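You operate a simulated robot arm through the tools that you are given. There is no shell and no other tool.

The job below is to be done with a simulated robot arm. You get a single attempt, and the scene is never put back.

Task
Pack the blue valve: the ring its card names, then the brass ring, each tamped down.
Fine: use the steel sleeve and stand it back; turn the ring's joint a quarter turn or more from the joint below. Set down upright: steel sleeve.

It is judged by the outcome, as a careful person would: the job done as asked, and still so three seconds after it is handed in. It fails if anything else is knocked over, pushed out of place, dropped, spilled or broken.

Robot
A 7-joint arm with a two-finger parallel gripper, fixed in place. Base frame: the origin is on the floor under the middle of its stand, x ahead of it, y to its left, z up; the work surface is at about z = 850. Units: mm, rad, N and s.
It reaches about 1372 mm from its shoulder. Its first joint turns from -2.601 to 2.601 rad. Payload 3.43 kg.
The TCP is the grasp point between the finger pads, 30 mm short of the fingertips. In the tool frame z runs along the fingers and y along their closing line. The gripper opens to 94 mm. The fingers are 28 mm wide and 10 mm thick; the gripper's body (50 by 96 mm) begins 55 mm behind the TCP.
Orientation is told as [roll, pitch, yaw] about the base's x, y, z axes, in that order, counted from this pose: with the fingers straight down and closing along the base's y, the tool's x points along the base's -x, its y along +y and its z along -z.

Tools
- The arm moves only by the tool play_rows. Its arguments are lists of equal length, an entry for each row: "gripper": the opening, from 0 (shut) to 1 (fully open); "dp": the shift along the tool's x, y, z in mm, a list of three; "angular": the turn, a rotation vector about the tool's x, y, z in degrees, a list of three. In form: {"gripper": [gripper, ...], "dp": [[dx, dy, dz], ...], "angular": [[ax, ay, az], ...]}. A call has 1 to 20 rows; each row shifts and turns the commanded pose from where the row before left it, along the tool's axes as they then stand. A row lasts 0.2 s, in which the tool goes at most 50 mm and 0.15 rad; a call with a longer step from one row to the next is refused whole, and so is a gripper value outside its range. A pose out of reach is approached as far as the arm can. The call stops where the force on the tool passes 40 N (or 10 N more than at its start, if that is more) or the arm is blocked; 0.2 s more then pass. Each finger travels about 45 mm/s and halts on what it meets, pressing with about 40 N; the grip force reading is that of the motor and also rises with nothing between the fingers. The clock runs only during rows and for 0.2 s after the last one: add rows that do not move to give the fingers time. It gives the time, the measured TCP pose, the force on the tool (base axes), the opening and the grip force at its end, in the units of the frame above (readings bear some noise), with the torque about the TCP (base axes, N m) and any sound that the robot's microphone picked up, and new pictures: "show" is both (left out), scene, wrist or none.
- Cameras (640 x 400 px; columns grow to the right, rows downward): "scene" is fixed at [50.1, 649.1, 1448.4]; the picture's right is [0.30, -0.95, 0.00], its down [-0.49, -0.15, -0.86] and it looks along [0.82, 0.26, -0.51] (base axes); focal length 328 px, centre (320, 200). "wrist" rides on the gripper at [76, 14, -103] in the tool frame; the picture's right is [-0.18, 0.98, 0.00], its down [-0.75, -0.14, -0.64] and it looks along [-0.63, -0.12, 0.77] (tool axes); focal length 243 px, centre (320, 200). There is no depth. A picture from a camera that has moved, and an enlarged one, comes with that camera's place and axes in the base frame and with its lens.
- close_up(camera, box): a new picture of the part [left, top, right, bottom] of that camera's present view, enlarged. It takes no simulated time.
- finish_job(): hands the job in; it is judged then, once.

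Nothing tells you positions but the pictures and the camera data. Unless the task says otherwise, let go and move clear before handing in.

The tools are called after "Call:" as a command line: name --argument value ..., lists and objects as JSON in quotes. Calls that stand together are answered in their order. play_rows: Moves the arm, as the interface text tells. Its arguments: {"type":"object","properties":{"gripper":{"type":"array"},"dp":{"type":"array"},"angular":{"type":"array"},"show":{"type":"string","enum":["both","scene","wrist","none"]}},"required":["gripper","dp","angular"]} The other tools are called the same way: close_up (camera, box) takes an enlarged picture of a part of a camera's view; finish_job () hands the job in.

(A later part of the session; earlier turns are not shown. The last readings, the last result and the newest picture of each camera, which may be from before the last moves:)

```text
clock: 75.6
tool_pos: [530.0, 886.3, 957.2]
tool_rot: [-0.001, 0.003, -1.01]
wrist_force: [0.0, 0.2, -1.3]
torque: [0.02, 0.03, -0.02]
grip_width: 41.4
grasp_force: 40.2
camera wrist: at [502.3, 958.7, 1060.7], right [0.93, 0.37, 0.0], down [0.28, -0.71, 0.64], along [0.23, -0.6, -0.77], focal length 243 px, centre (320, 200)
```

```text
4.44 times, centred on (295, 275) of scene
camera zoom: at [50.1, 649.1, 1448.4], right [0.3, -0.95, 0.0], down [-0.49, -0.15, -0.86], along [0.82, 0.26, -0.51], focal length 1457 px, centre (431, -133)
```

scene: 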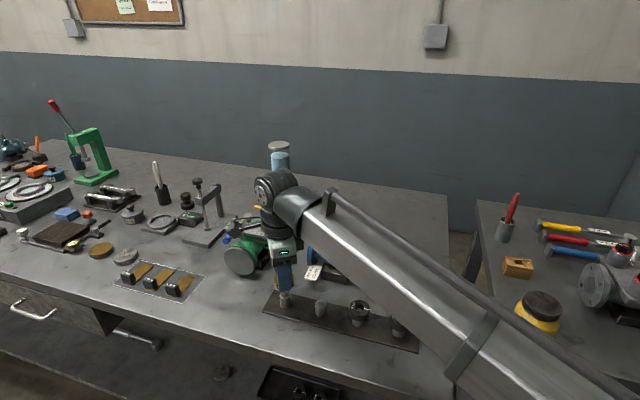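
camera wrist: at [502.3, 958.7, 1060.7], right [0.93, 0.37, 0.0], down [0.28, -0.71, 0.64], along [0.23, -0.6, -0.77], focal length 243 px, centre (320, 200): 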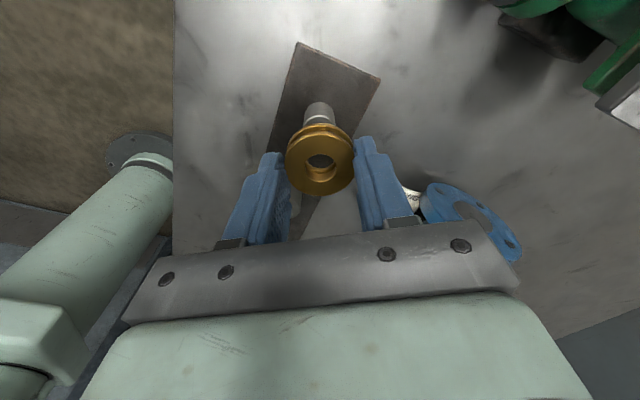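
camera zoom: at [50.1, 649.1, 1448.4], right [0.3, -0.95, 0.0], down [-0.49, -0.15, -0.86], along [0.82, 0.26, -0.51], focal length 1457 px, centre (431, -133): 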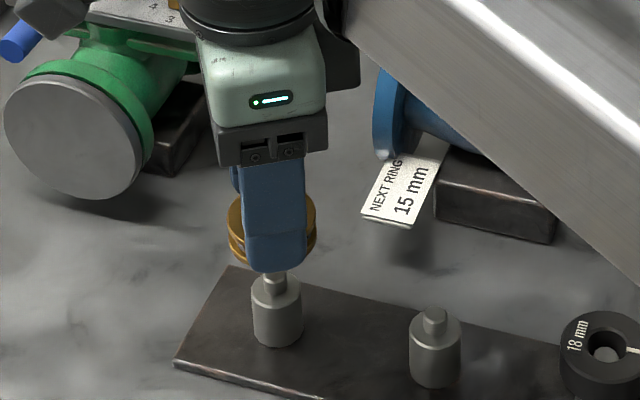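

The brass ring is held well and clear of its peg. I'll lift it and move over the valve at the same yaw as before.

Call:
play_rows --gripper '[0.3, 0.3, 0.3, 0.3, 0.3, 0.3, 0.3, 0.3, 0.3, 0.3]' --dp '[[0, 0, -25], [0, 0, -46], [0, 0, -46], [0, 0, -46], [-38.6, 20.5, 0], [-38.6, 20.5, 0], [-38.6, 20.5, 0], [-38.6, 20.5, 0], [0, 0, 0], [0, 0, 0]]' --angular '[[0, 0, 0], [0, 0, 0], [0, 0, 0], [0, 0, 0], [0, 0, 0], [0, 0, 0], [0, 0, 0], [0, 0, 0], [0, 0, 0], [0, 0, 0]]'

Call:
close_up --camera "wrist" --box '[250, 50, 390, 200]'

```text
clock: 77.8
tool_pos: [680.1, 796.9, 1119.1]
tool_rot: [-0.003, 0.0, -1.011]
wrist_force: [0.2, -0.3, -0.7]
torque: [0.0, 0.01, 0.0]
grip_width: 41.4
grasp_force: 39.9
camera wrist: at [652.5, 869.7, 1223.3], right [0.93, 0.37, 0.0], down [0.28, -0.71, 0.64], along [0.23, -0.6, -0.77], focal length 243 px, centre (320, 200)
```

scene: 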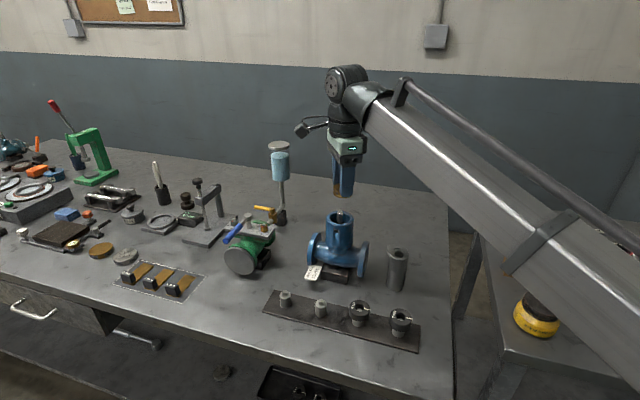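
wrist: 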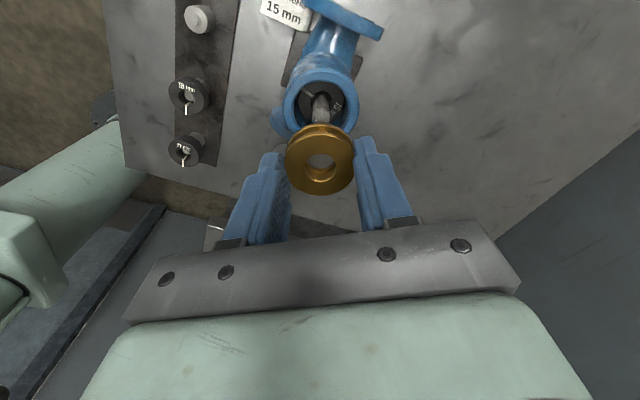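

```text
2.67 times, centred on (320, 125) of wrist
camera zoom: at [652.5, 869.7, 1223.3], right [0.93, 0.37, 0.0], down [0.28, -0.71, 0.64], along [0.23, -0.6, -0.77], focal length 647 px, centre (320, 400)
```

zoom: 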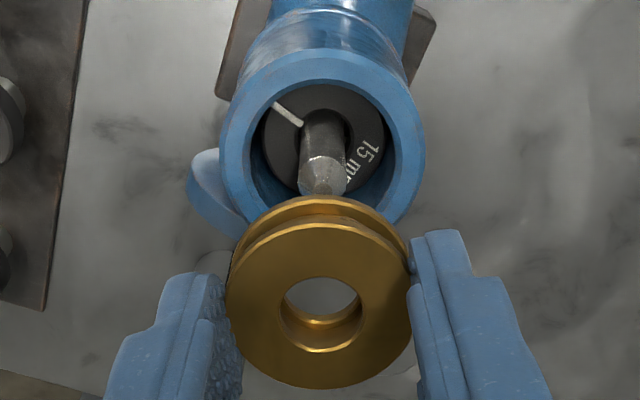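

The ring needs about 1.4 mm in tool x and 1.6 mm in tool y. I'll correct and lower to just above the stem tip.

Call:
play_rows --gripper '[0.3, 0.3, 0.3, 0.3, 0.3]' --dp '[[1.3, 1.5, 12], [0, 0, 14], [0, 0, 14], [0, 0, 0], [0, 0, 0]]' --angular '[[0, 0, 0], [0, 0, 0], [0, 0, 0], [0, 0, 0], [0, 0, 0]]' --show "wrist"

Call:
close_up --camera "wrist" --box '[265, 90, 375, 200]'

Call:
close_up --camera "scene" --box '[300, 160, 380, 250]'

```text
clock: 79.0
tool_pos: [681.2, 799.1, 1079.4]
tool_rot: [-0.001, 0.0, -1.011]
wrist_force: [-0.2, 0.4, -1.6]
torque: [0.02, -0.03, -0.01]
grip_width: 41.1
grasp_force: 39.5
camera wrist: at [653.2, 872.4, 1182.6], right [0.93, 0.37, 0.0], down [0.28, -0.71, 0.64], along [0.23, -0.6, -0.77], focal length 243 px, centre (320, 200)
```

wrist: 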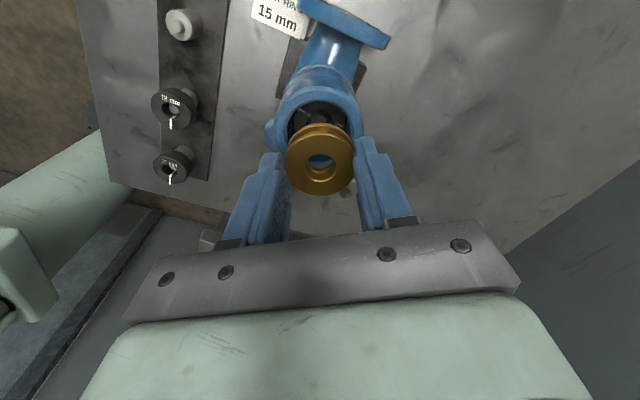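

```text
3.64 times, centred on (320, 145) of wrist
camera zoom: at [653.2, 872.4, 1182.6], right [0.93, 0.37, 0.0], down [0.28, -0.71, 0.64], along [0.23, -0.6, -0.77], focal length 882 px, centre (320, 400)
```

zoom: 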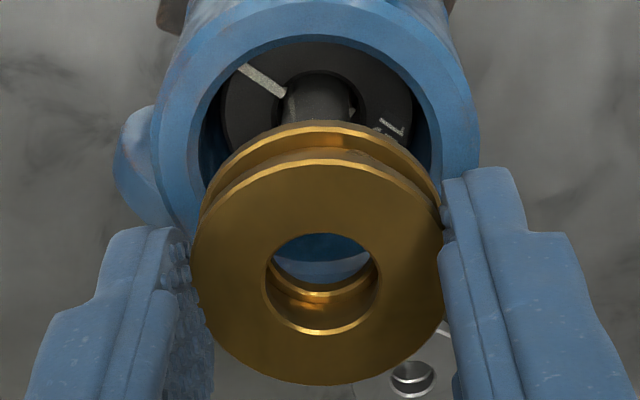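

```text
4.44 times, centred on (340, 205) of scene
camera zoom: at [50.1, 649.1, 1448.4], right [0.3, -0.95, 0.0], down [-0.49, -0.15, -0.86], along [0.82, 0.26, -0.51], focal length 1457 px, centre (231, 178)
```

zoom: 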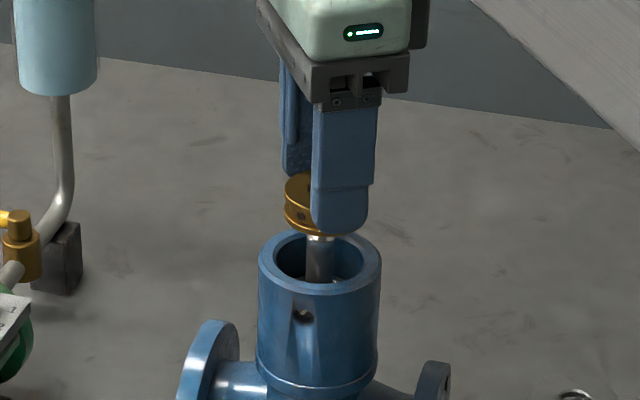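

Alignment is within a millimetre. I'll continue lowering so the stem enters the ring.

Call:
play_rows --gripper '[0.3, 0.3, 0.3, 0.3, 0.3, 0.3]' --dp '[[-0.5, -0.4, 4], [0, 0, 5], [0, 0, 5], [0, 0, 5], [0, 0, 0], [0, 0, 0]]' --angular '[[0, 0, 0], [0, 0, 0], [0, 0, 0], [0, 0, 0], [0, 0, 0], [0, 0, 0]]' --show "wrist"

Call:
close_up --camera "wrist" --box '[265, 90, 375, 200]'

Call:
close_up --camera "scene" --box '[310, 190, 370, 240]'

```text
clock: 80.4
tool_pos: [681.6, 799.8, 1060.7]
tool_rot: [-0.002, -0.002, -1.009]
wrist_force: [-0.2, -0.1, -1.6]
torque: [0.01, 0.02, 0.0]
grip_width: 39.9
grasp_force: 39.7
camera wrist: at [653.6, 872.3, 1164.4], right [0.93, 0.37, 0.0], down [0.28, -0.71, 0.64], along [0.23, -0.6, -0.77], focal length 243 px, centre (320, 200)
```

wrist: 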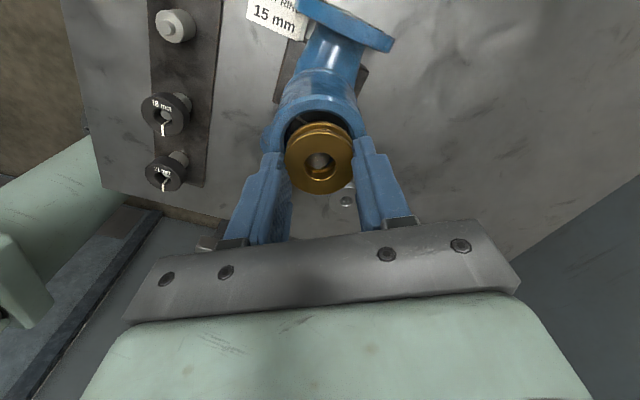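

```text
3.64 times, centred on (320, 145) of wrist
camera zoom: at [653.6, 872.3, 1164.4], right [0.93, 0.37, 0.0], down [0.28, -0.71, 0.64], along [0.23, -0.6, -0.77], focal length 882 px, centre (320, 400)
```

zoom: 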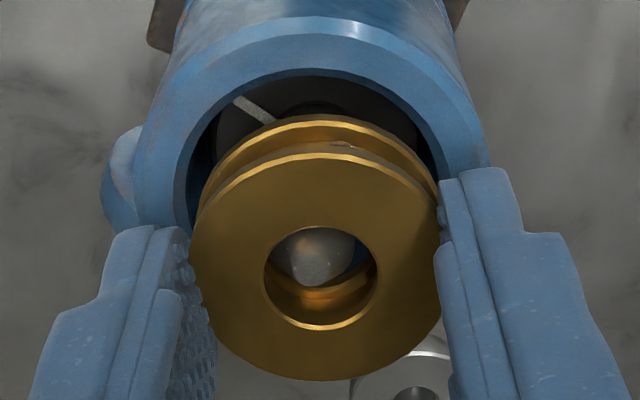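

```text
8.00 times, centred on (340, 215) of scene
camera zoom: at [50.1, 649.1, 1448.4], right [0.3, -0.95, 0.0], down [-0.49, -0.15, -0.86], along [0.82, 0.26, -0.51], focal length 2623 px, centre (160, 80)
```

zoom: 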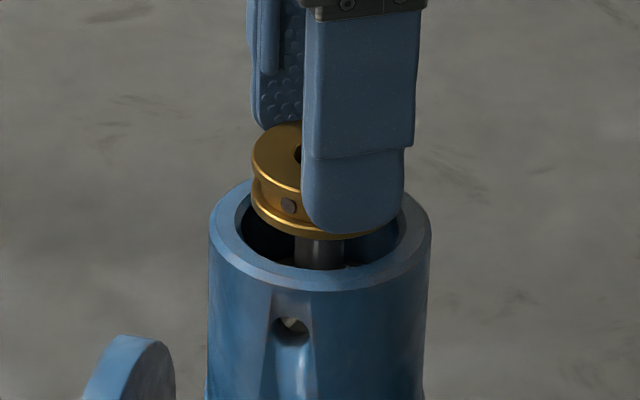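

Call:
play_rows --gripper '[0.3, 0.3]' --dp '[[0, 0, 0], [0, 0, 0]]' --angular '[[0, 0, 0], [0, 0, 0]]' --show "wrist"

Call:
close_up --camera "wrist" --box '[265, 90, 375, 200]'

Call:
close_up --camera "scene" --box '[320, 195, 360, 225]'

```text
clock: 81.0
tool_pos: [682.4, 799.7, 1062.2]
tool_rot: [-0.001, -0.001, -1.011]
wrist_force: [0.0, 0.0, -0.3]
torque: [0.02, 0.0, -0.04]
grip_width: 39.9
grasp_force: 39.3
camera wrist: at [653.7, 872.3, 1164.4], right [0.93, 0.37, 0.0], down [0.28, -0.71, 0.64], along [0.23, -0.6, -0.77], focal length 243 px, centre (320, 200)
```

wrist: 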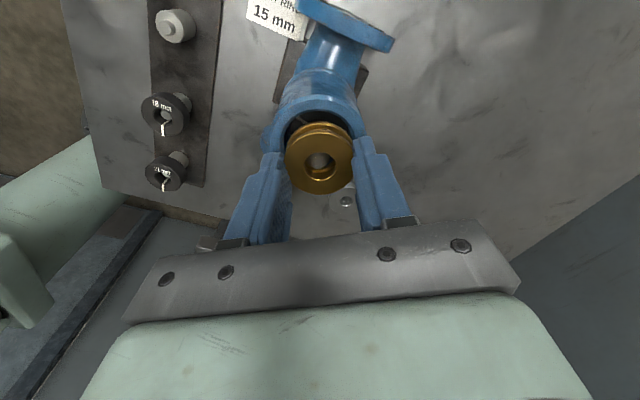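

```text
3.64 times, centred on (320, 145) of wrist
camera zoom: at [653.7, 872.3, 1164.4], right [0.93, 0.37, 0.0], down [0.28, -0.71, 0.64], along [0.23, -0.6, -0.77], focal length 882 px, centre (320, 400)
```

zoom: 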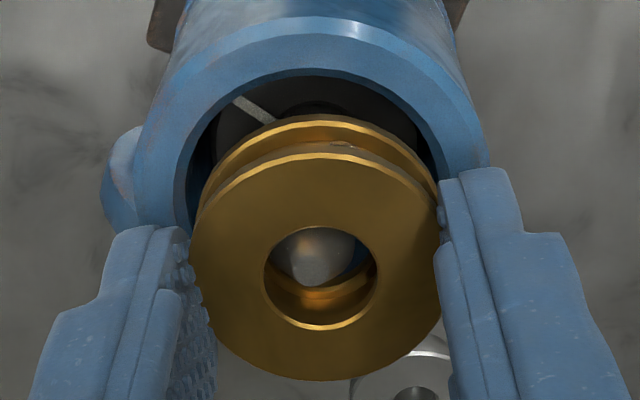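

```text
13.33 times, centred on (340, 210) of scene
camera zoom: at [50.1, 649.1, 1448.4], right [0.3, -0.95, 0.0], down [-0.49, -0.15, -0.86], along [0.82, 0.26, -0.51], focal length 4371 px, centre (53, 67)
```

zoom: 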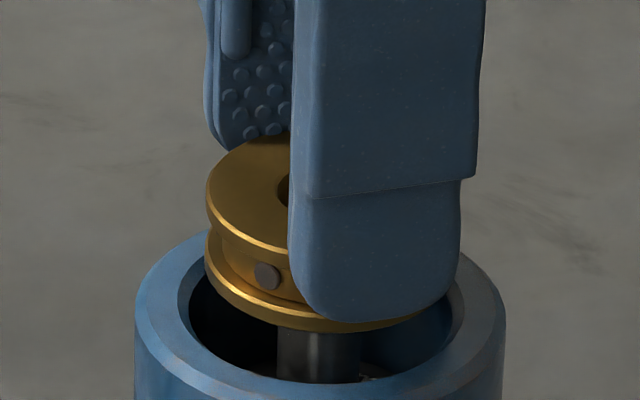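

The grip has crept slightly, but the ring is already over the stem. I'll nudge it to centre and lower into the mouth.

Call:
play_rows --gripper '[0.3, 0.3, 0.3, 0.3, 0.3, 0.3]' --dp '[[-1, -0.5, 1], [0, 0, 2], [0, 0, 2], [0, 0, 2], [0, 0, 1], [0, 0, 0]]' --angular '[[0, 0, 0], [0, 0, 0], [0, 0, 0], [0, 0, 0], [0, 0, 0], [0, 0, 0]]' --show "wrist"

Call:
close_up --camera "wrist" --box '[265, 90, 375, 200]'

Call:
close_up --camera "scene" --box '[320, 195, 360, 225]'

```text
clock: 82.4
tool_pos: [682.7, 799.9, 1052.8]
tool_rot: [-0.002, 0.002, -1.01]
wrist_force: [-6.5, 2.2, 0.6]
torque: [0.05, 0.14, -0.02]
grip_width: 39.8
grasp_force: 39.5
camera wrist: at [653.8, 871.9, 1156.6], right [0.93, 0.37, 0.0], down [0.28, -0.71, 0.64], along [0.23, -0.6, -0.77], focal length 243 px, centre (320, 200)
```

wrist: 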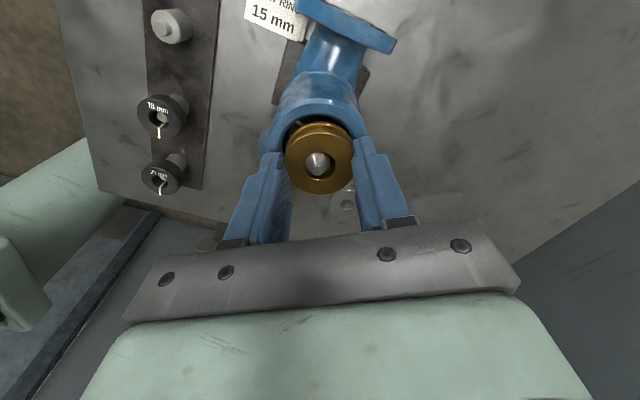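

```text
3.64 times, centred on (320, 145) of wrist
camera zoom: at [653.8, 871.9, 1156.6], right [0.93, 0.37, 0.0], down [0.28, -0.71, 0.64], along [0.23, -0.6, -0.77], focal length 882 px, centre (320, 400)
```

zoom: 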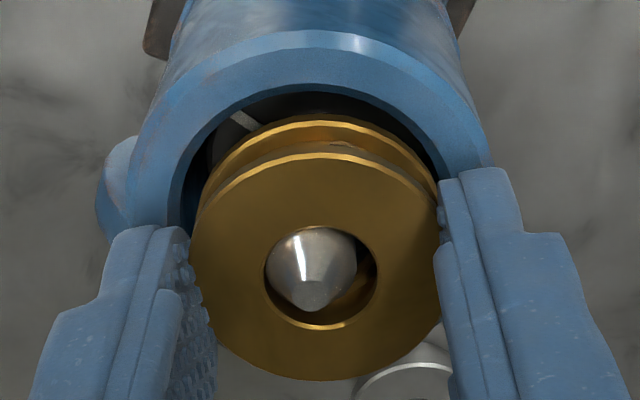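

```text
13.33 times, centred on (340, 210) of scene
camera zoom: at [50.1, 649.1, 1448.4], right [0.3, -0.95, 0.0], down [-0.49, -0.15, -0.86], along [0.82, 0.26, -0.51], focal length 4371 px, centre (53, 67)
```

zoom: 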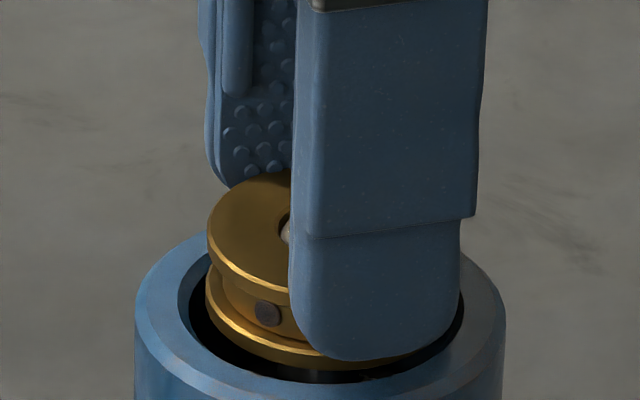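

A sideways force shows the ring's bore rubbing the stem; the ring must move about 1.2 mm toward −(picture right). I'll shift it and re-check the force.

Call:
play_rows --gripper '[0.3, 0.3, 0.3]' --dp '[[0.2, -1.2, 0], [0, 0, 0], [0, 0, 0]]' --angular '[[0, 0, 0], [0, 0, 0], [0, 0, 0]]' --show "wrist"

Call:
close_up --camera "wrist" --box '[265, 90, 375, 200]'

Call:
close_up --camera "scene" --box '[320, 195, 360, 225]'

```text
clock: 83.2
tool_pos: [681.0, 798.3, 1053.5]
tool_rot: [-0.003, -0.001, -1.01]
wrist_force: [-0.8, 3.6, -1.2]
torque: [0.1, 0.05, -0.01]
grip_width: 39.8
grasp_force: 40.0
camera wrist: at [652.8, 871.3, 1156.4], right [0.93, 0.37, 0.0], down [0.28, -0.71, 0.64], along [0.23, -0.6, -0.77], focal length 243 px, centre (320, 200)
```

wrist: 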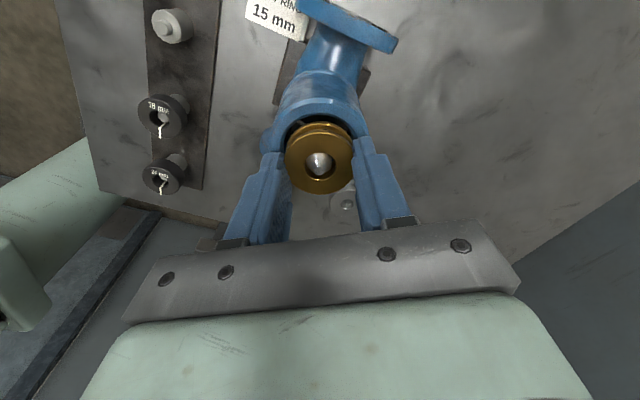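

```text
3.64 times, centred on (320, 145) of wrist
camera zoom: at [652.8, 871.3, 1156.4], right [0.93, 0.37, 0.0], down [0.28, -0.71, 0.64], along [0.23, -0.6, -0.77], focal length 882 px, centre (320, 400)
```

zoom: 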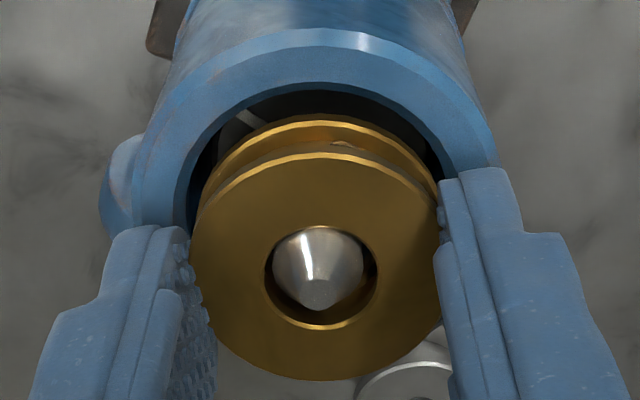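

```text
13.33 times, centred on (340, 210) of scene
camera zoom: at [50.1, 649.1, 1448.4], right [0.3, -0.95, 0.0], down [-0.49, -0.15, -0.86], along [0.82, 0.26, -0.51], focal length 4371 px, centre (53, 67)
```

zoom: 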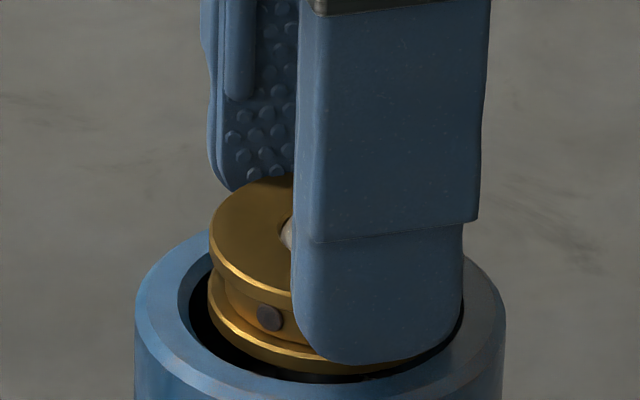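

The stem is now centred across the hole; a small +y force remains, so I'll shift slightly that way, lower 3 mm more and check.

Call:
play_rows --gripper '[0.3, 0.3, 0.3, 0.3, 0.3]' --dp '[[0.6, -0.1, 0], [0, 0, 1.5], [0, 0, 1.5], [0, 0, 0], [0, 0, 0]]' --angular '[[0, 0, 0], [0, 0, 0], [0, 0, 0], [0, 0, 0], [0, 0, 0]]' --show "wrist"

Call:
close_up --camera "wrist" --box '[265, 90, 375, 200]'

Call:
close_up --camera "scene" --box '[320, 195, 360, 225]'

```text
clock: 84.4
tool_pos: [679.6, 800.0, 1049.8]
tool_rot: [-0.002, -0.001, -1.01]
wrist_force: [-0.5, -2.8, 2.5]
torque: [-0.09, -0.04, 0.0]
grip_width: 39.6
grasp_force: 40.0
camera wrist: at [652.8, 872.1, 1153.3], right [0.93, 0.37, 0.0], down [0.28, -0.71, 0.64], along [0.23, -0.6, -0.77], focal length 243 px, centre (320, 200)
```

wrist: 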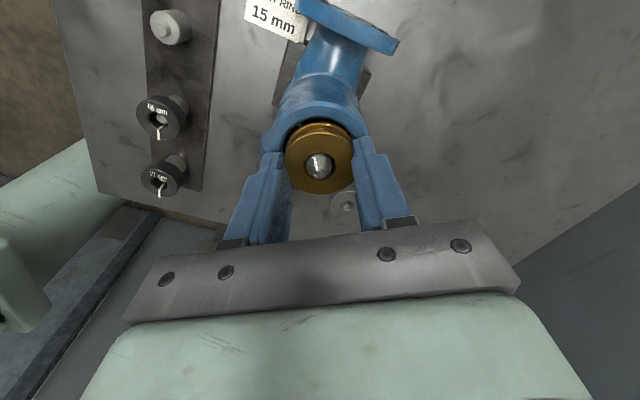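

```text
3.64 times, centred on (320, 145) of wrist
camera zoom: at [652.8, 872.1, 1153.3], right [0.93, 0.37, 0.0], down [0.28, -0.71, 0.64], along [0.23, -0.6, -0.77], focal length 882 px, centre (320, 400)
```

zoom: 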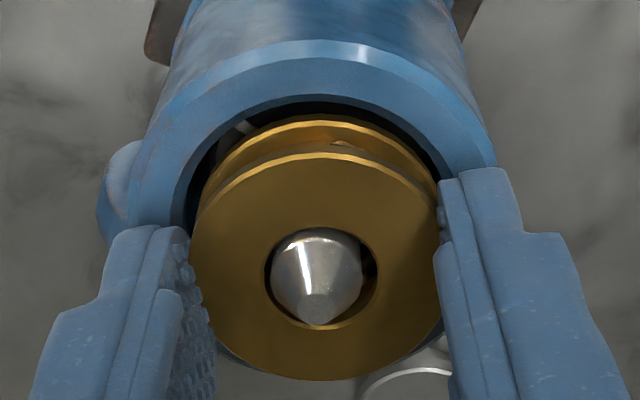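

```text
13.33 times, centred on (340, 210) of scene
camera zoom: at [50.1, 649.1, 1448.4], right [0.3, -0.95, 0.0], down [-0.49, -0.15, -0.86], along [0.82, 0.26, -0.51], focal length 4371 px, centre (53, 67)
```

zoom: 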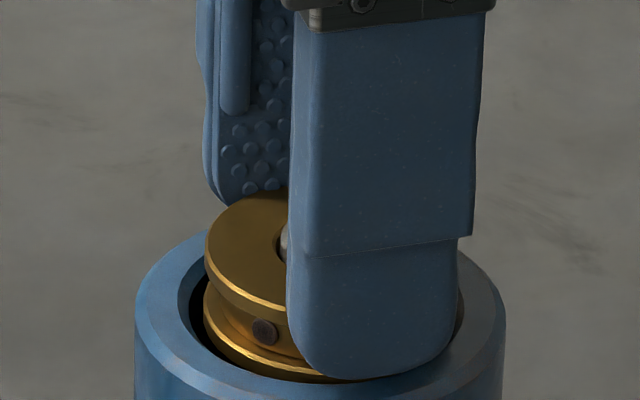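

The ring's lower edge is in the mouth with only light contact. I'll open the fingers to release it.

Call:
play_rows --gripper '[0.42, 0.45, 0.5, 0.55, 0.6, 0.6]' --dp '[[0, 0, 0], [0, 0, 0], [0, 0, 0], [0, 0, 0], [0, 0, 0], [0, 0, 0]]' --angular '[[0, 0, 0], [0, 0, 0], [0, 0, 0], [0, 0, 0], [0, 0, 0], [0, 0, 0]]' --show "wrist"

Call:
close_up --camera "wrist" --box '[265, 90, 375, 200]'

Call:
close_up --camera "scene" --box '[310, 190, 370, 240]'

```text
clock: 85.8
tool_pos: [680.7, 800.6, 1048.6]
tool_rot: [-0.003, 0.0, -1.011]
wrist_force: [1.8, -0.2, 0.0]
torque: [0.02, -0.02, -0.03]
grip_width: 56.5
grasp_force: 0.1
camera wrist: at [652.6, 872.4, 1153.2], right [0.93, 0.37, 0.0], down [0.28, -0.71, 0.64], along [0.23, -0.6, -0.77], focal length 243 px, centre (320, 200)
```

wrist: 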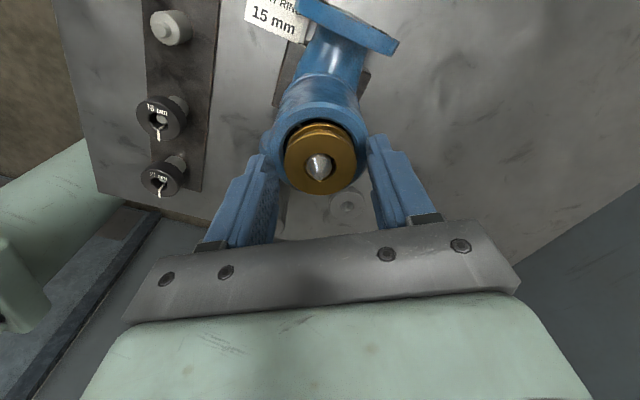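

```text
3.64 times, centred on (320, 145) of wrist
camera zoom: at [652.6, 872.4, 1153.2], right [0.93, 0.37, 0.0], down [0.28, -0.71, 0.64], along [0.23, -0.6, -0.77], focal length 882 px, centre (320, 400)
```

zoom: 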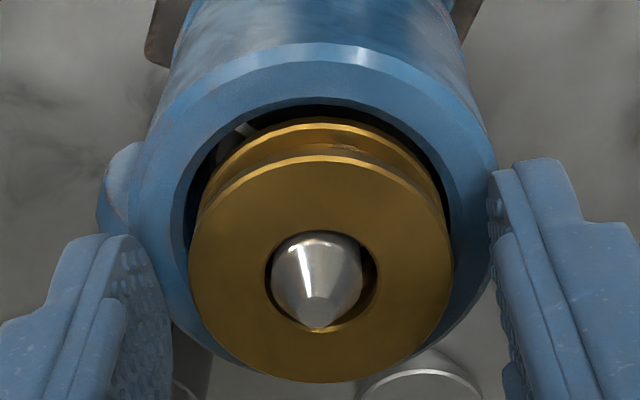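

```text
8.00 times, centred on (340, 215) of scene
camera zoom: at [50.1, 649.1, 1448.4], right [0.3, -0.95, 0.0], down [-0.49, -0.15, -0.86], along [0.82, 0.26, -0.51], focal length 2623 px, centre (160, 80)
```

zoom: 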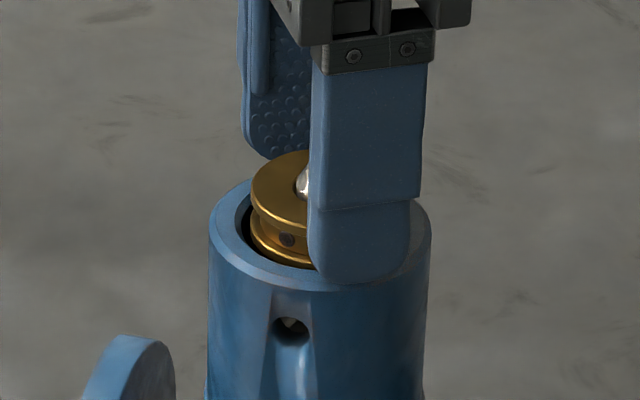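

The brass ring is seated in the mouth much as the 15 mm ring was. I'll lift clear, verify and fetch the sleeve again.

Call:
play_rows --gripper '[0.6, 0.6, 0.6, 0.6, 0.6]' --dp '[[0, 0, -10], [0, 0, -30], [0, 0, -40], [0, 0, -20], [0, 0, 0]]' --angular '[[0, 0, 0], [0, 0, 0], [0, 0, 0], [0, 0, 0], [0, 0, 0]]' --show "wrist"

Call:
close_up --camera "wrist" --box '[260, 40, 380, 150]'

Call:
close_up --camera "scene" --box '[310, 190, 370, 240]'

```text
clock: 87.0
tool_pos: [681.7, 800.0, 1150.4]
tool_rot: [-0.001, -0.001, -1.011]
wrist_force: [-0.5, -0.7, 0.0]
torque: [0.01, 0.02, 0.0]
grip_width: 56.3
grasp_force: 0.2
camera wrist: at [653.5, 872.3, 1253.4], right [0.93, 0.37, 0.0], down [0.28, -0.71, 0.64], along [0.23, -0.6, -0.77], focal length 243 px, centre (320, 200)
```

wrist: 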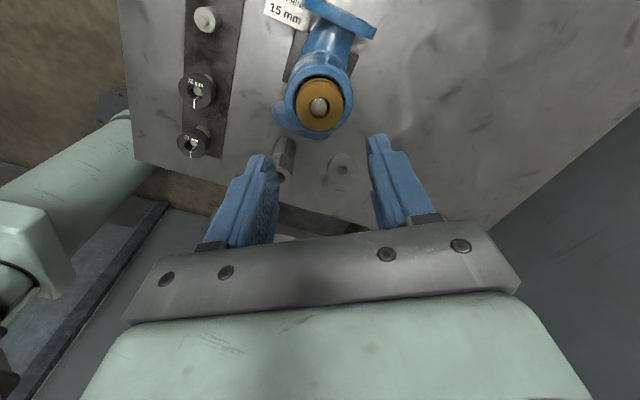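

```text
3.64 times, centred on (320, 95) of wrist
camera zoom: at [653.5, 872.3, 1253.4], right [0.93, 0.37, 0.0], down [0.28, -0.71, 0.64], along [0.23, -0.6, -0.77], focal length 882 px, centre (320, 582)
```

zoom: 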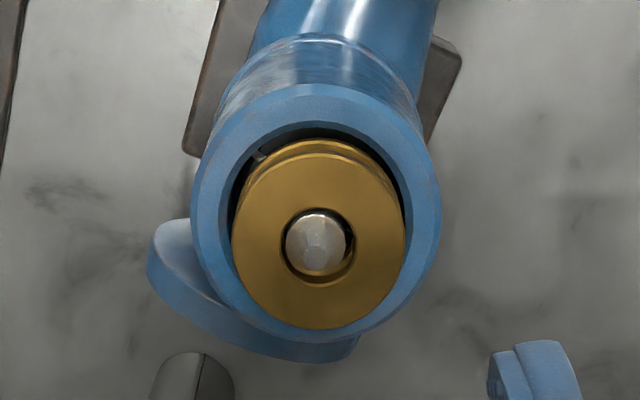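

```text
8.00 times, centred on (340, 215) of scene
camera zoom: at [50.1, 649.1, 1448.4], right [0.3, -0.95, 0.0], down [-0.49, -0.15, -0.86], along [0.82, 0.26, -0.51], focal length 2623 px, centre (160, 80)
```

zoom: 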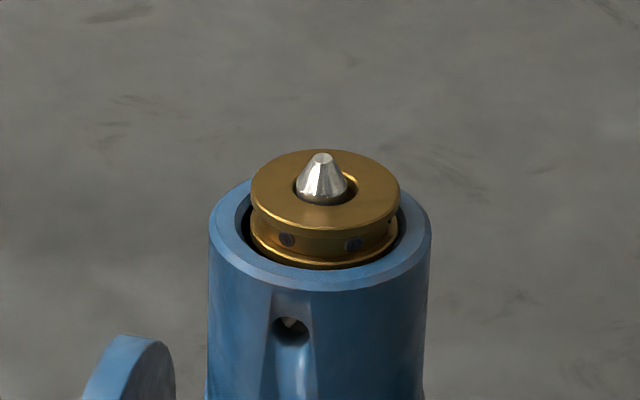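

The brass ring sits level in the mouth. I'll go back over the sleeve and line up with it.

Call:
play_rows --gripper '[0.75, 0.75, 0.75, 0.75, 0.75, 0.75, 0.75, 0.75, 0.75, 0.75, 0.75]' --dp '[[-30.3, -21.6, 0], [-30.3, -21.6, 0], [-30.3, -21.6, 0], [-30.3, -21.6, 0], [0, 0, 40], [0, 0, 45], [0, 0, 40], [0, 0, 30], [0, 0, 10], [0, 0, 0], [0, 0, 0]]' --angular '[[0, 0, 0], [0, 0, 0], [0, 0, 0], [0, 0, 0], [0, 0, 0], [0, 0, 0], [0, 0, 0], [0, 0, 0], [0, 0, 0], [0, 0, 0], [0, 0, 0]]' --show "wrist"

Call:
close_up --camera "wrist" --box '[250, 80, 390, 210]'

```text
clock: 89.4
tool_pos: [672.0, 652.6, 983.5]
tool_rot: [-0.002, 0.001, -1.009]
wrist_force: [-0.5, -0.1, -0.5]
torque: [0.01, 0.01, -0.02]
grip_width: 70.4
grasp_force: 0.0
camera wrist: at [642.9, 724.5, 1087.4], right [0.93, 0.37, 0.0], down [0.28, -0.71, 0.64], along [0.23, -0.6, -0.77], focal length 243 px, centre (320, 200)
```

wrist: 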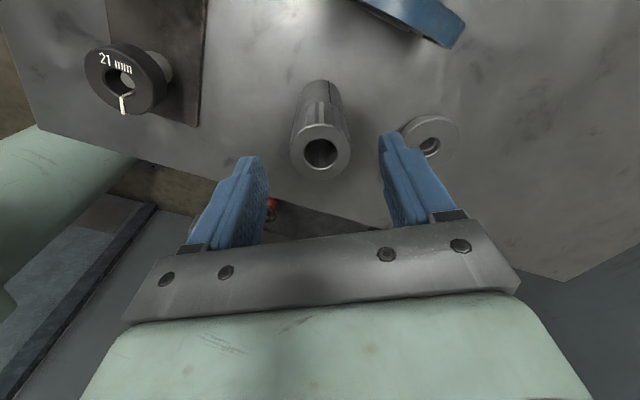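

```text
3.08 times, centred on (320, 145) of wrist
camera zoom: at [642.9, 724.5, 1087.4], right [0.93, 0.37, 0.0], down [0.28, -0.71, 0.64], along [0.23, -0.6, -0.77], focal length 746 px, centre (320, 369)
```

zoom: 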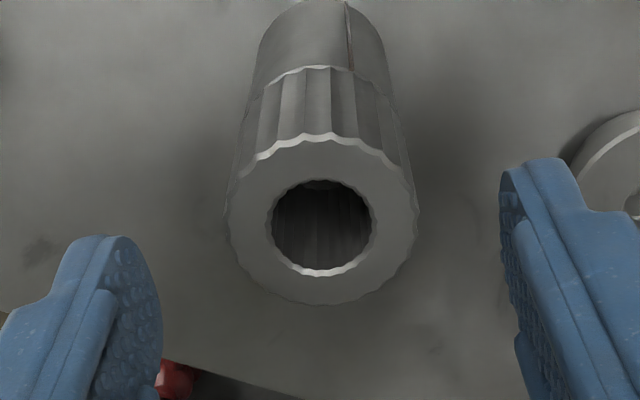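

The sleeve is centred within a millimetre. I'll descend around it and close.

Call:
play_rows --gripper '[0.72, 0.7, 0.7, 0.7, 0.7, 0.6, 0.5, 0.4, 0.3, 0.3, 0.3, 0.3]' --dp '[[-0.7, 0.3, 10], [0, 0, 18], [0, 0, 20], [0, 0, 18], [0, 0, 0], [0, 0, 0], [0, 0, 0], [0, 0, 0], [0, 0, 0], [0, 0, 0], [0, 0, 0], [0, 0, 0]]' --angular '[[0, 0, 0], [0, 0, 0], [0, 0, 0], [0, 0, 0], [0, 0, 0], [0, 0, 0], [0, 0, 0], [0, 0, 0], [0, 0, 0], [0, 0, 0], [0, 0, 0], [0, 0, 0]]' --show "wrist"

Call:
close_up --camera "scene" --box '[370, 230, 430, 300]'

```text
clock: 92.0
tool_pos: [673.2, 651.3, 917.3]
tool_rot: [-0.001, -0.001, -1.011]
wrist_force: [-0.7, 0.0, -1.1]
torque: [0.02, -0.05, 0.02]
grip_width: 38.6
grasp_force: 39.9
camera wrist: at [643.6, 723.8, 1021.0], right [0.93, 0.37, 0.0], down [0.28, -0.71, 0.64], along [0.23, -0.6, -0.77], focal length 243 px, centre (320, 200)
```

wrist: 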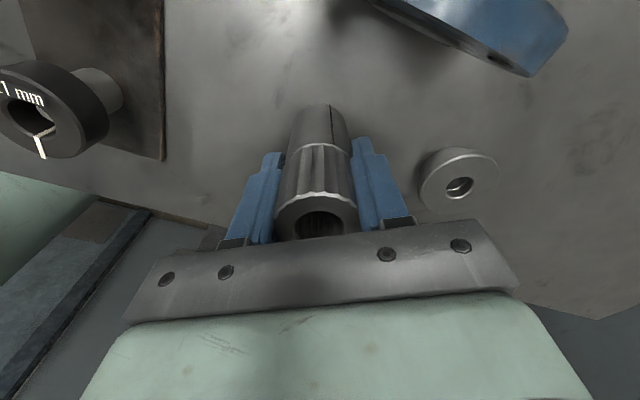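

```text
5.71 times, centred on (400, 265) of scene
camera zoom: at [50.1, 649.1, 1448.4], right [0.3, -0.95, 0.0], down [-0.49, -0.15, -0.86], along [0.82, 0.26, -0.51], focal length 1873 px, centre (-137, -171)
```

zoom: 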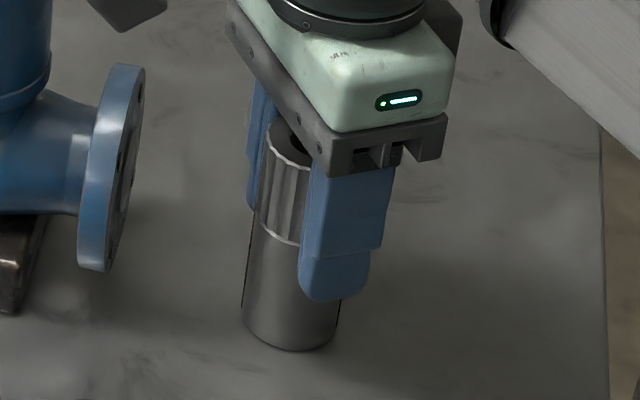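

The sleeve is gripped. I'll lift it and carry it over the valve.

Call:
play_rows --gripper '[0.3, 0.3, 0.3, 0.3, 0.3, 0.3, 0.3, 0.3, 0.3, 0.3, 0.3]' --dp '[[0, 0, -20], [0, 0, -48], [0, 0, -48], [0, 0, -48], [0, 0, -48], [30.4, 21.5, 0], [30.4, 21.5, 0], [30.4, 21.6, 0], [30.4, 21.6, 0], [0, 0, 0], [0, 0, 0]]' --angular '[[0, 0, 0], [0, 0, 0], [0, 0, 0], [0, 0, 0], [0, 0, 0], [0, 0, 0], [0, 0, 0], [0, 0, 0], [0, 0, 0], [0, 0, 0], [0, 0, 0]]' --show "wrist"

Call:
close_up --camera "wrist" --box '[250, 50, 390, 210]'

Call:
close_up --camera "scene" --box '[300, 140, 380, 240]'

```text
clock: 94.4
tool_pos: [679.5, 800.7, 1132.1]
tool_rot: [-0.001, -0.001, -1.01]
wrist_force: [-0.5, 0.6, -1.4]
torque: [-0.01, 0.01, 0.0]
grip_width: 38.5
grasp_force: 39.8
camera wrist: at [651.3, 872.8, 1235.1], right [0.93, 0.37, 0.0], down [0.28, -0.71, 0.64], along [0.23, -0.6, -0.77], focal length 243 px, centre (320, 200)
```

wrist: 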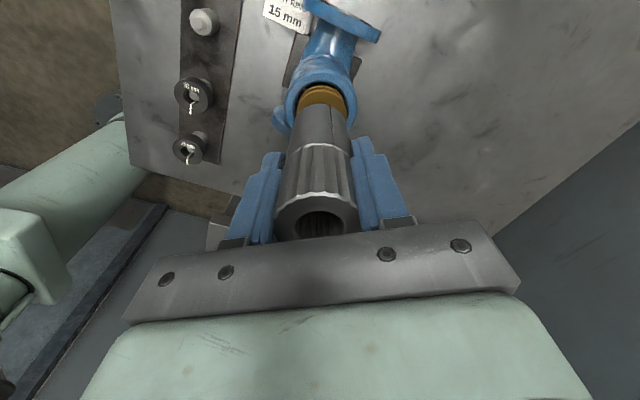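

```text
2.50 times, centred on (320, 130) of wrist
camera zoom: at [651.3, 872.8, 1235.1], right [0.93, 0.37, 0.0], down [0.28, -0.71, 0.64], along [0.23, -0.6, -0.77], focal length 606 px, centre (320, 375)
```

zoom: 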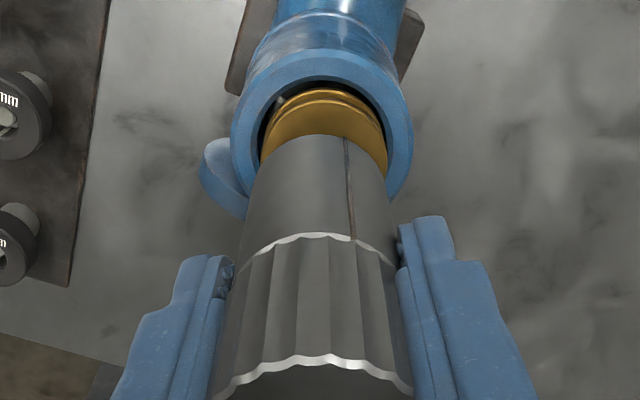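

```text
4.00 times, centred on (340, 190) of scene
camera zoom: at [50.1, 649.1, 1448.4], right [0.3, -0.95, 0.0], down [-0.49, -0.15, -0.86], along [0.82, 0.26, -0.51], focal length 1311 px, centre (240, 240)
```

zoom: 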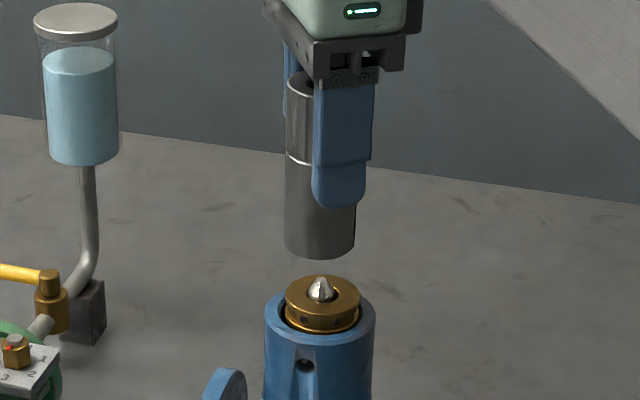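

I'll nudge half a millimetre and lower the sleeve over the stem.

Call:
play_rows --gripper '[0.3, 0.3, 0.3, 0.3, 0.3, 0.3, 0.3]' --dp '[[-0.6, 0.6, 4], [0, 0, 6], [0, 0, 6], [0, 0, 6], [0, 0, 4], [0, 0, 0], [0, 0, 0]]' --angular '[[0, 0, 0], [0, 0, 0], [0, 0, 0], [0, 0, 0], [0, 0, 0], [0, 0, 0], [0, 0, 0]]' --show "wrist"

Call:
close_up --camera "wrist" --box '[250, 60, 390, 200]'

Call:
close_up --camera "scene" --box '[300, 150, 380, 250]'

```text
clock: 96.0
tool_pos: [681.7, 798.6, 1105.2]
tool_rot: [-0.001, 0.001, -1.011]
wrist_force: [-0.4, 0.6, -2.0]
torque: [-0.03, -0.01, 0.03]
grip_width: 38.3
grasp_force: 39.9
camera wrist: at [653.4, 871.0, 1208.4], right [0.93, 0.37, 0.0], down [0.28, -0.71, 0.64], along [0.23, -0.6, -0.77], focal length 243 px, centre (320, 200)
```

wrist: 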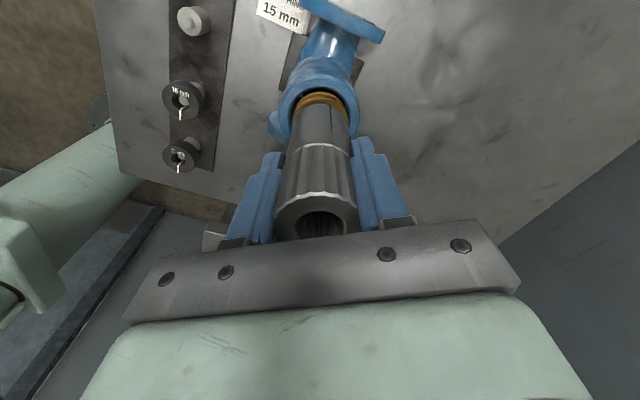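

```text
2.86 times, centred on (320, 130) of wrist
camera zoom: at [653.4, 871.0, 1208.4], right [0.93, 0.37, 0.0], down [0.28, -0.71, 0.64], along [0.23, -0.6, -0.77], focal length 693 px, centre (320, 400)
```

zoom: 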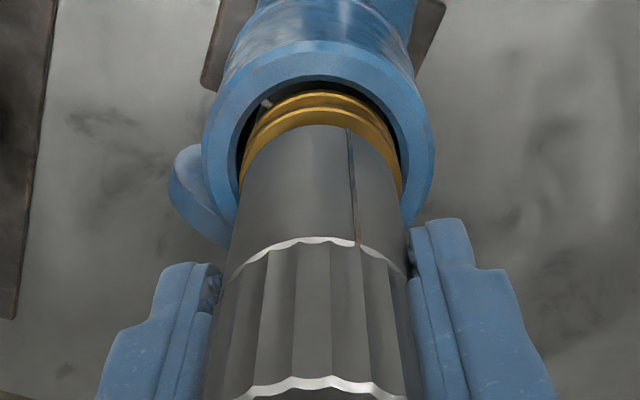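

```text
4.00 times, centred on (340, 200) of scene
camera zoom: at [50.1, 649.1, 1448.4], right [0.3, -0.95, 0.0], down [-0.49, -0.15, -0.86], along [0.82, 0.26, -0.51], focal length 1311 px, centre (240, 200)
```

zoom: 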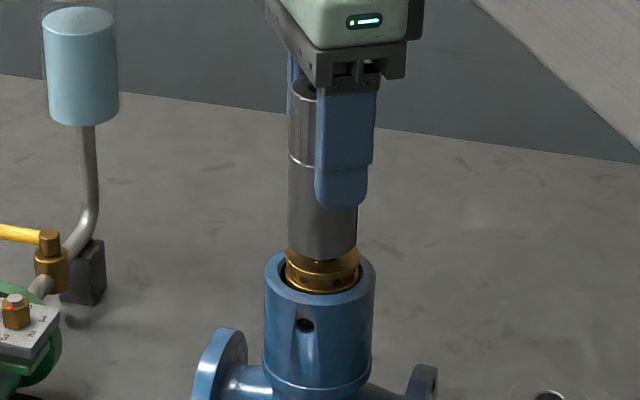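

The arm overshot by about 2 mm toward −y; I'll correct that and then lower onto the ring.

Call:
play_rows --gripper '[0.3, 0.3, 0.3]' --dp '[[1.5, -0.2, 0], [0, 0, 1], [0, 0, 0]]' --angular '[[0, 0, 0], [0, 0, 0], [0, 0, 0]]' --show "wrist"

Call:
close_up --camera "wrist" --box '[250, 60, 390, 200]'

```text
clock: 96.8
tool_pos: [680.3, 799.3, 1104.5]
tool_rot: [-0.002, 0.001, -1.012]
wrist_force: [-0.4, -0.3, -1.6]
torque: [-0.01, 0.0, 0.02]
grip_width: 38.4
grasp_force: 39.7
camera wrist: at [652.7, 872.4, 1207.1], right [0.93, 0.37, 0.0], down [0.28, -0.71, 0.64], along [0.23, -0.6, -0.77], focal length 243 px, centre (320, 200)
```

wrist: 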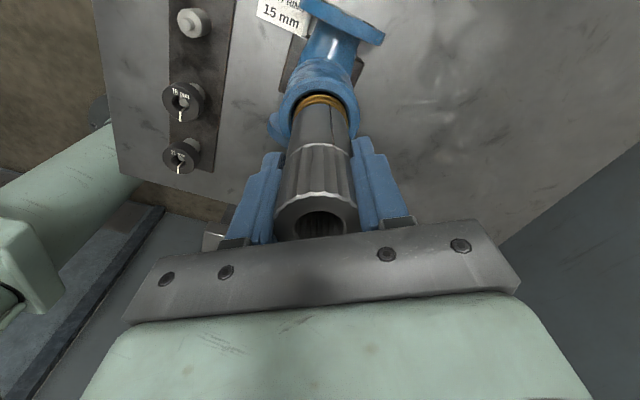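

```text
2.86 times, centred on (320, 130) of wrist
camera zoom: at [652.7, 872.4, 1207.1], right [0.93, 0.37, 0.0], down [0.28, -0.71, 0.64], along [0.23, -0.6, -0.77], focal length 693 px, centre (320, 400)
```

zoom: 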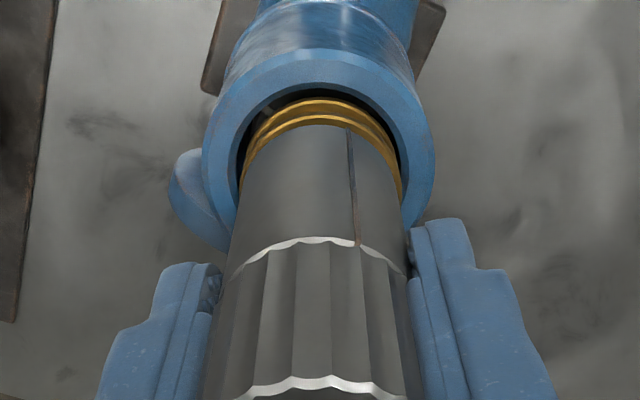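

Centred again. I'll press down in small steps and watch the force.

Call:
play_rows --gripper '[0.3, 0.3, 0.3, 0.3, 0.3, 0.3, 0.3]' --dp '[[0, 0, 2], [0, 0, 2], [0, 0, 2], [0, 0, 2], [0, 0, 2], [0, 0, 2], [0, 0, 0]]' --angular '[[0, 0, 0], [0, 0, 0], [0, 0, 0], [0, 0, 0], [0, 0, 0], [0, 0, 0], [0, 0, 0]]' --show "wrist"

Call:
close_up --camera "scene" --box '[310, 180, 370, 240]'

Call:
close_up --camera "wrist" --box '[250, 60, 390, 200]'

```text
clock: 98.4
tool_pos: [680.0, 800.9, 1091.2]
tool_rot: [-0.002, 0.001, -1.01]
wrist_force: [-0.2, 0.1, -0.5]
torque: [0.0, 0.07, -0.01]
grip_width: 38.5
grasp_force: 40.2
camera wrist: at [652.7, 872.3, 1195.1], right [0.93, 0.37, 0.0], down [0.28, -0.71, 0.64], along [0.23, -0.6, -0.77], focal length 243 px, centre (320, 200)
```

wrist: 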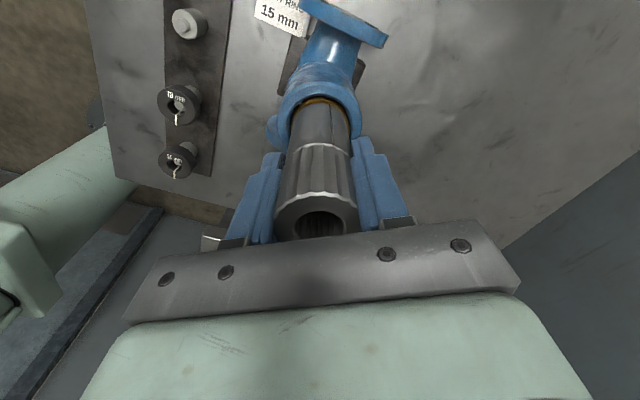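

```text
6.67 times, centred on (340, 210) of scene
camera zoom: at [50.1, 649.1, 1448.4], right [0.3, -0.95, 0.0], down [-0.49, -0.15, -0.86], along [0.82, 0.26, -0.51], focal length 2186 px, centre (187, 133)
```

zoom: 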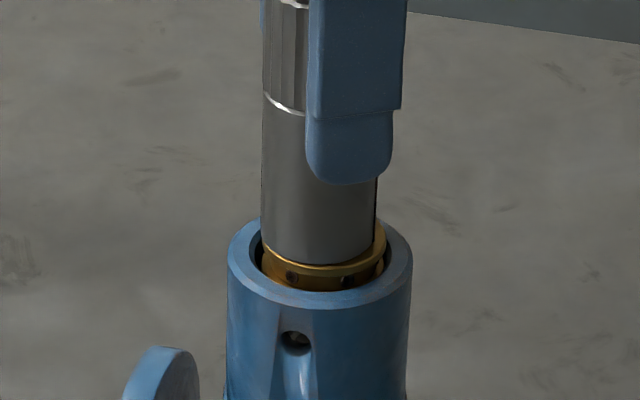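

```text
2.86 times, centred on (320, 130) of wrist
camera zoom: at [652.7, 872.3, 1195.1], right [0.93, 0.37, 0.0], down [0.28, -0.71, 0.64], along [0.23, -0.6, -0.77], focal length 693 px, centre (320, 400)
```

zoom: 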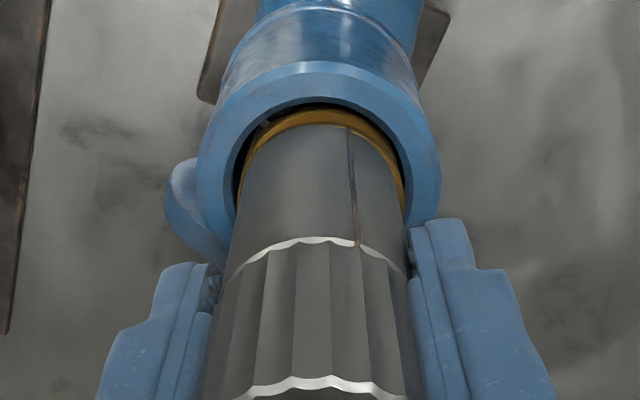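

The brass ring is going in with little resistance. I'll keep pressing to seat it.

Call:
play_rows --gripper '[0.3, 0.3, 0.3, 0.3, 0.3, 0.3, 0.3, 0.3, 0.3]' --dp '[[0, 0, 2], [0, 0, 2], [0, 0, 2], [0, 0, 2], [0, 0, 2], [0, 0, 2], [0, 0, 1.5], [0, 0, 1.5], [0, 0, 0]]' --angular '[[0, 0, 0], [0, 0, 0], [0, 0, 0], [0, 0, 0], [0, 0, 0], [0, 0, 0], [0, 0, 0], [0, 0, 0], [0, 0, 0]]' --show "wrist"

Call:
close_up --camera "scene" --box '[310, 180, 370, 240]'

Call:
close_up --camera "wrist" --box '[250, 60, 390, 200]'

```text
clock: 100.4
tool_pos: [680.4, 800.4, 1077.0]
tool_rot: [-0.002, -0.001, -1.01]
wrist_force: [-0.2, -1.1, 0.9]
torque: [-0.05, -0.03, 0.03]
grip_width: 38.5
grasp_force: 39.9
camera wrist: at [652.2, 872.9, 1180.1], right [0.93, 0.37, 0.0], down [0.28, -0.71, 0.64], along [0.23, -0.6, -0.77], focal length 243 px, centre (320, 200)
```

wrist: 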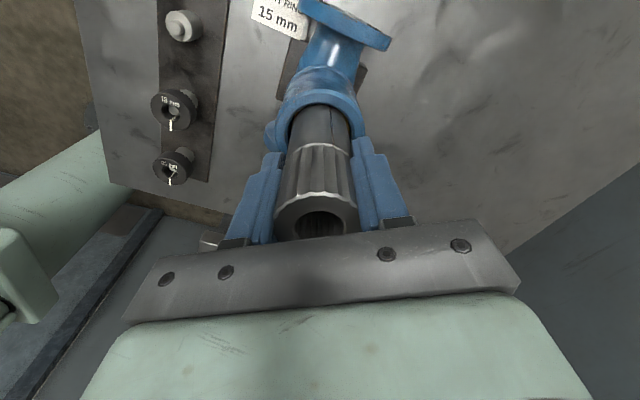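

```text
6.67 times, centred on (340, 210) of scene
camera zoom: at [50.1, 649.1, 1448.4], right [0.3, -0.95, 0.0], down [-0.49, -0.15, -0.86], along [0.82, 0.26, -0.51], focal length 2186 px, centre (187, 133)
```

zoom: 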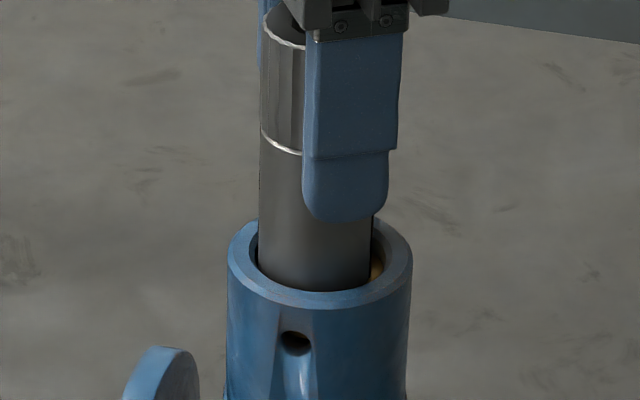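

```text
2.86 times, centred on (320, 130) of wrist
camera zoom: at [652.2, 872.9, 1180.1], right [0.93, 0.37, 0.0], down [0.28, -0.71, 0.64], along [0.23, -0.6, -0.77], focal length 693 px, centre (320, 400)
```

zoom: 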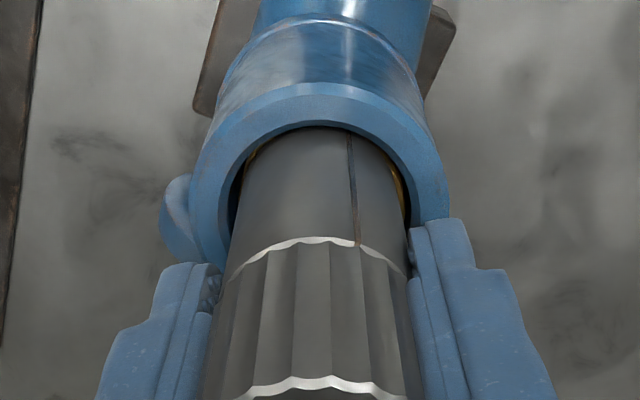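

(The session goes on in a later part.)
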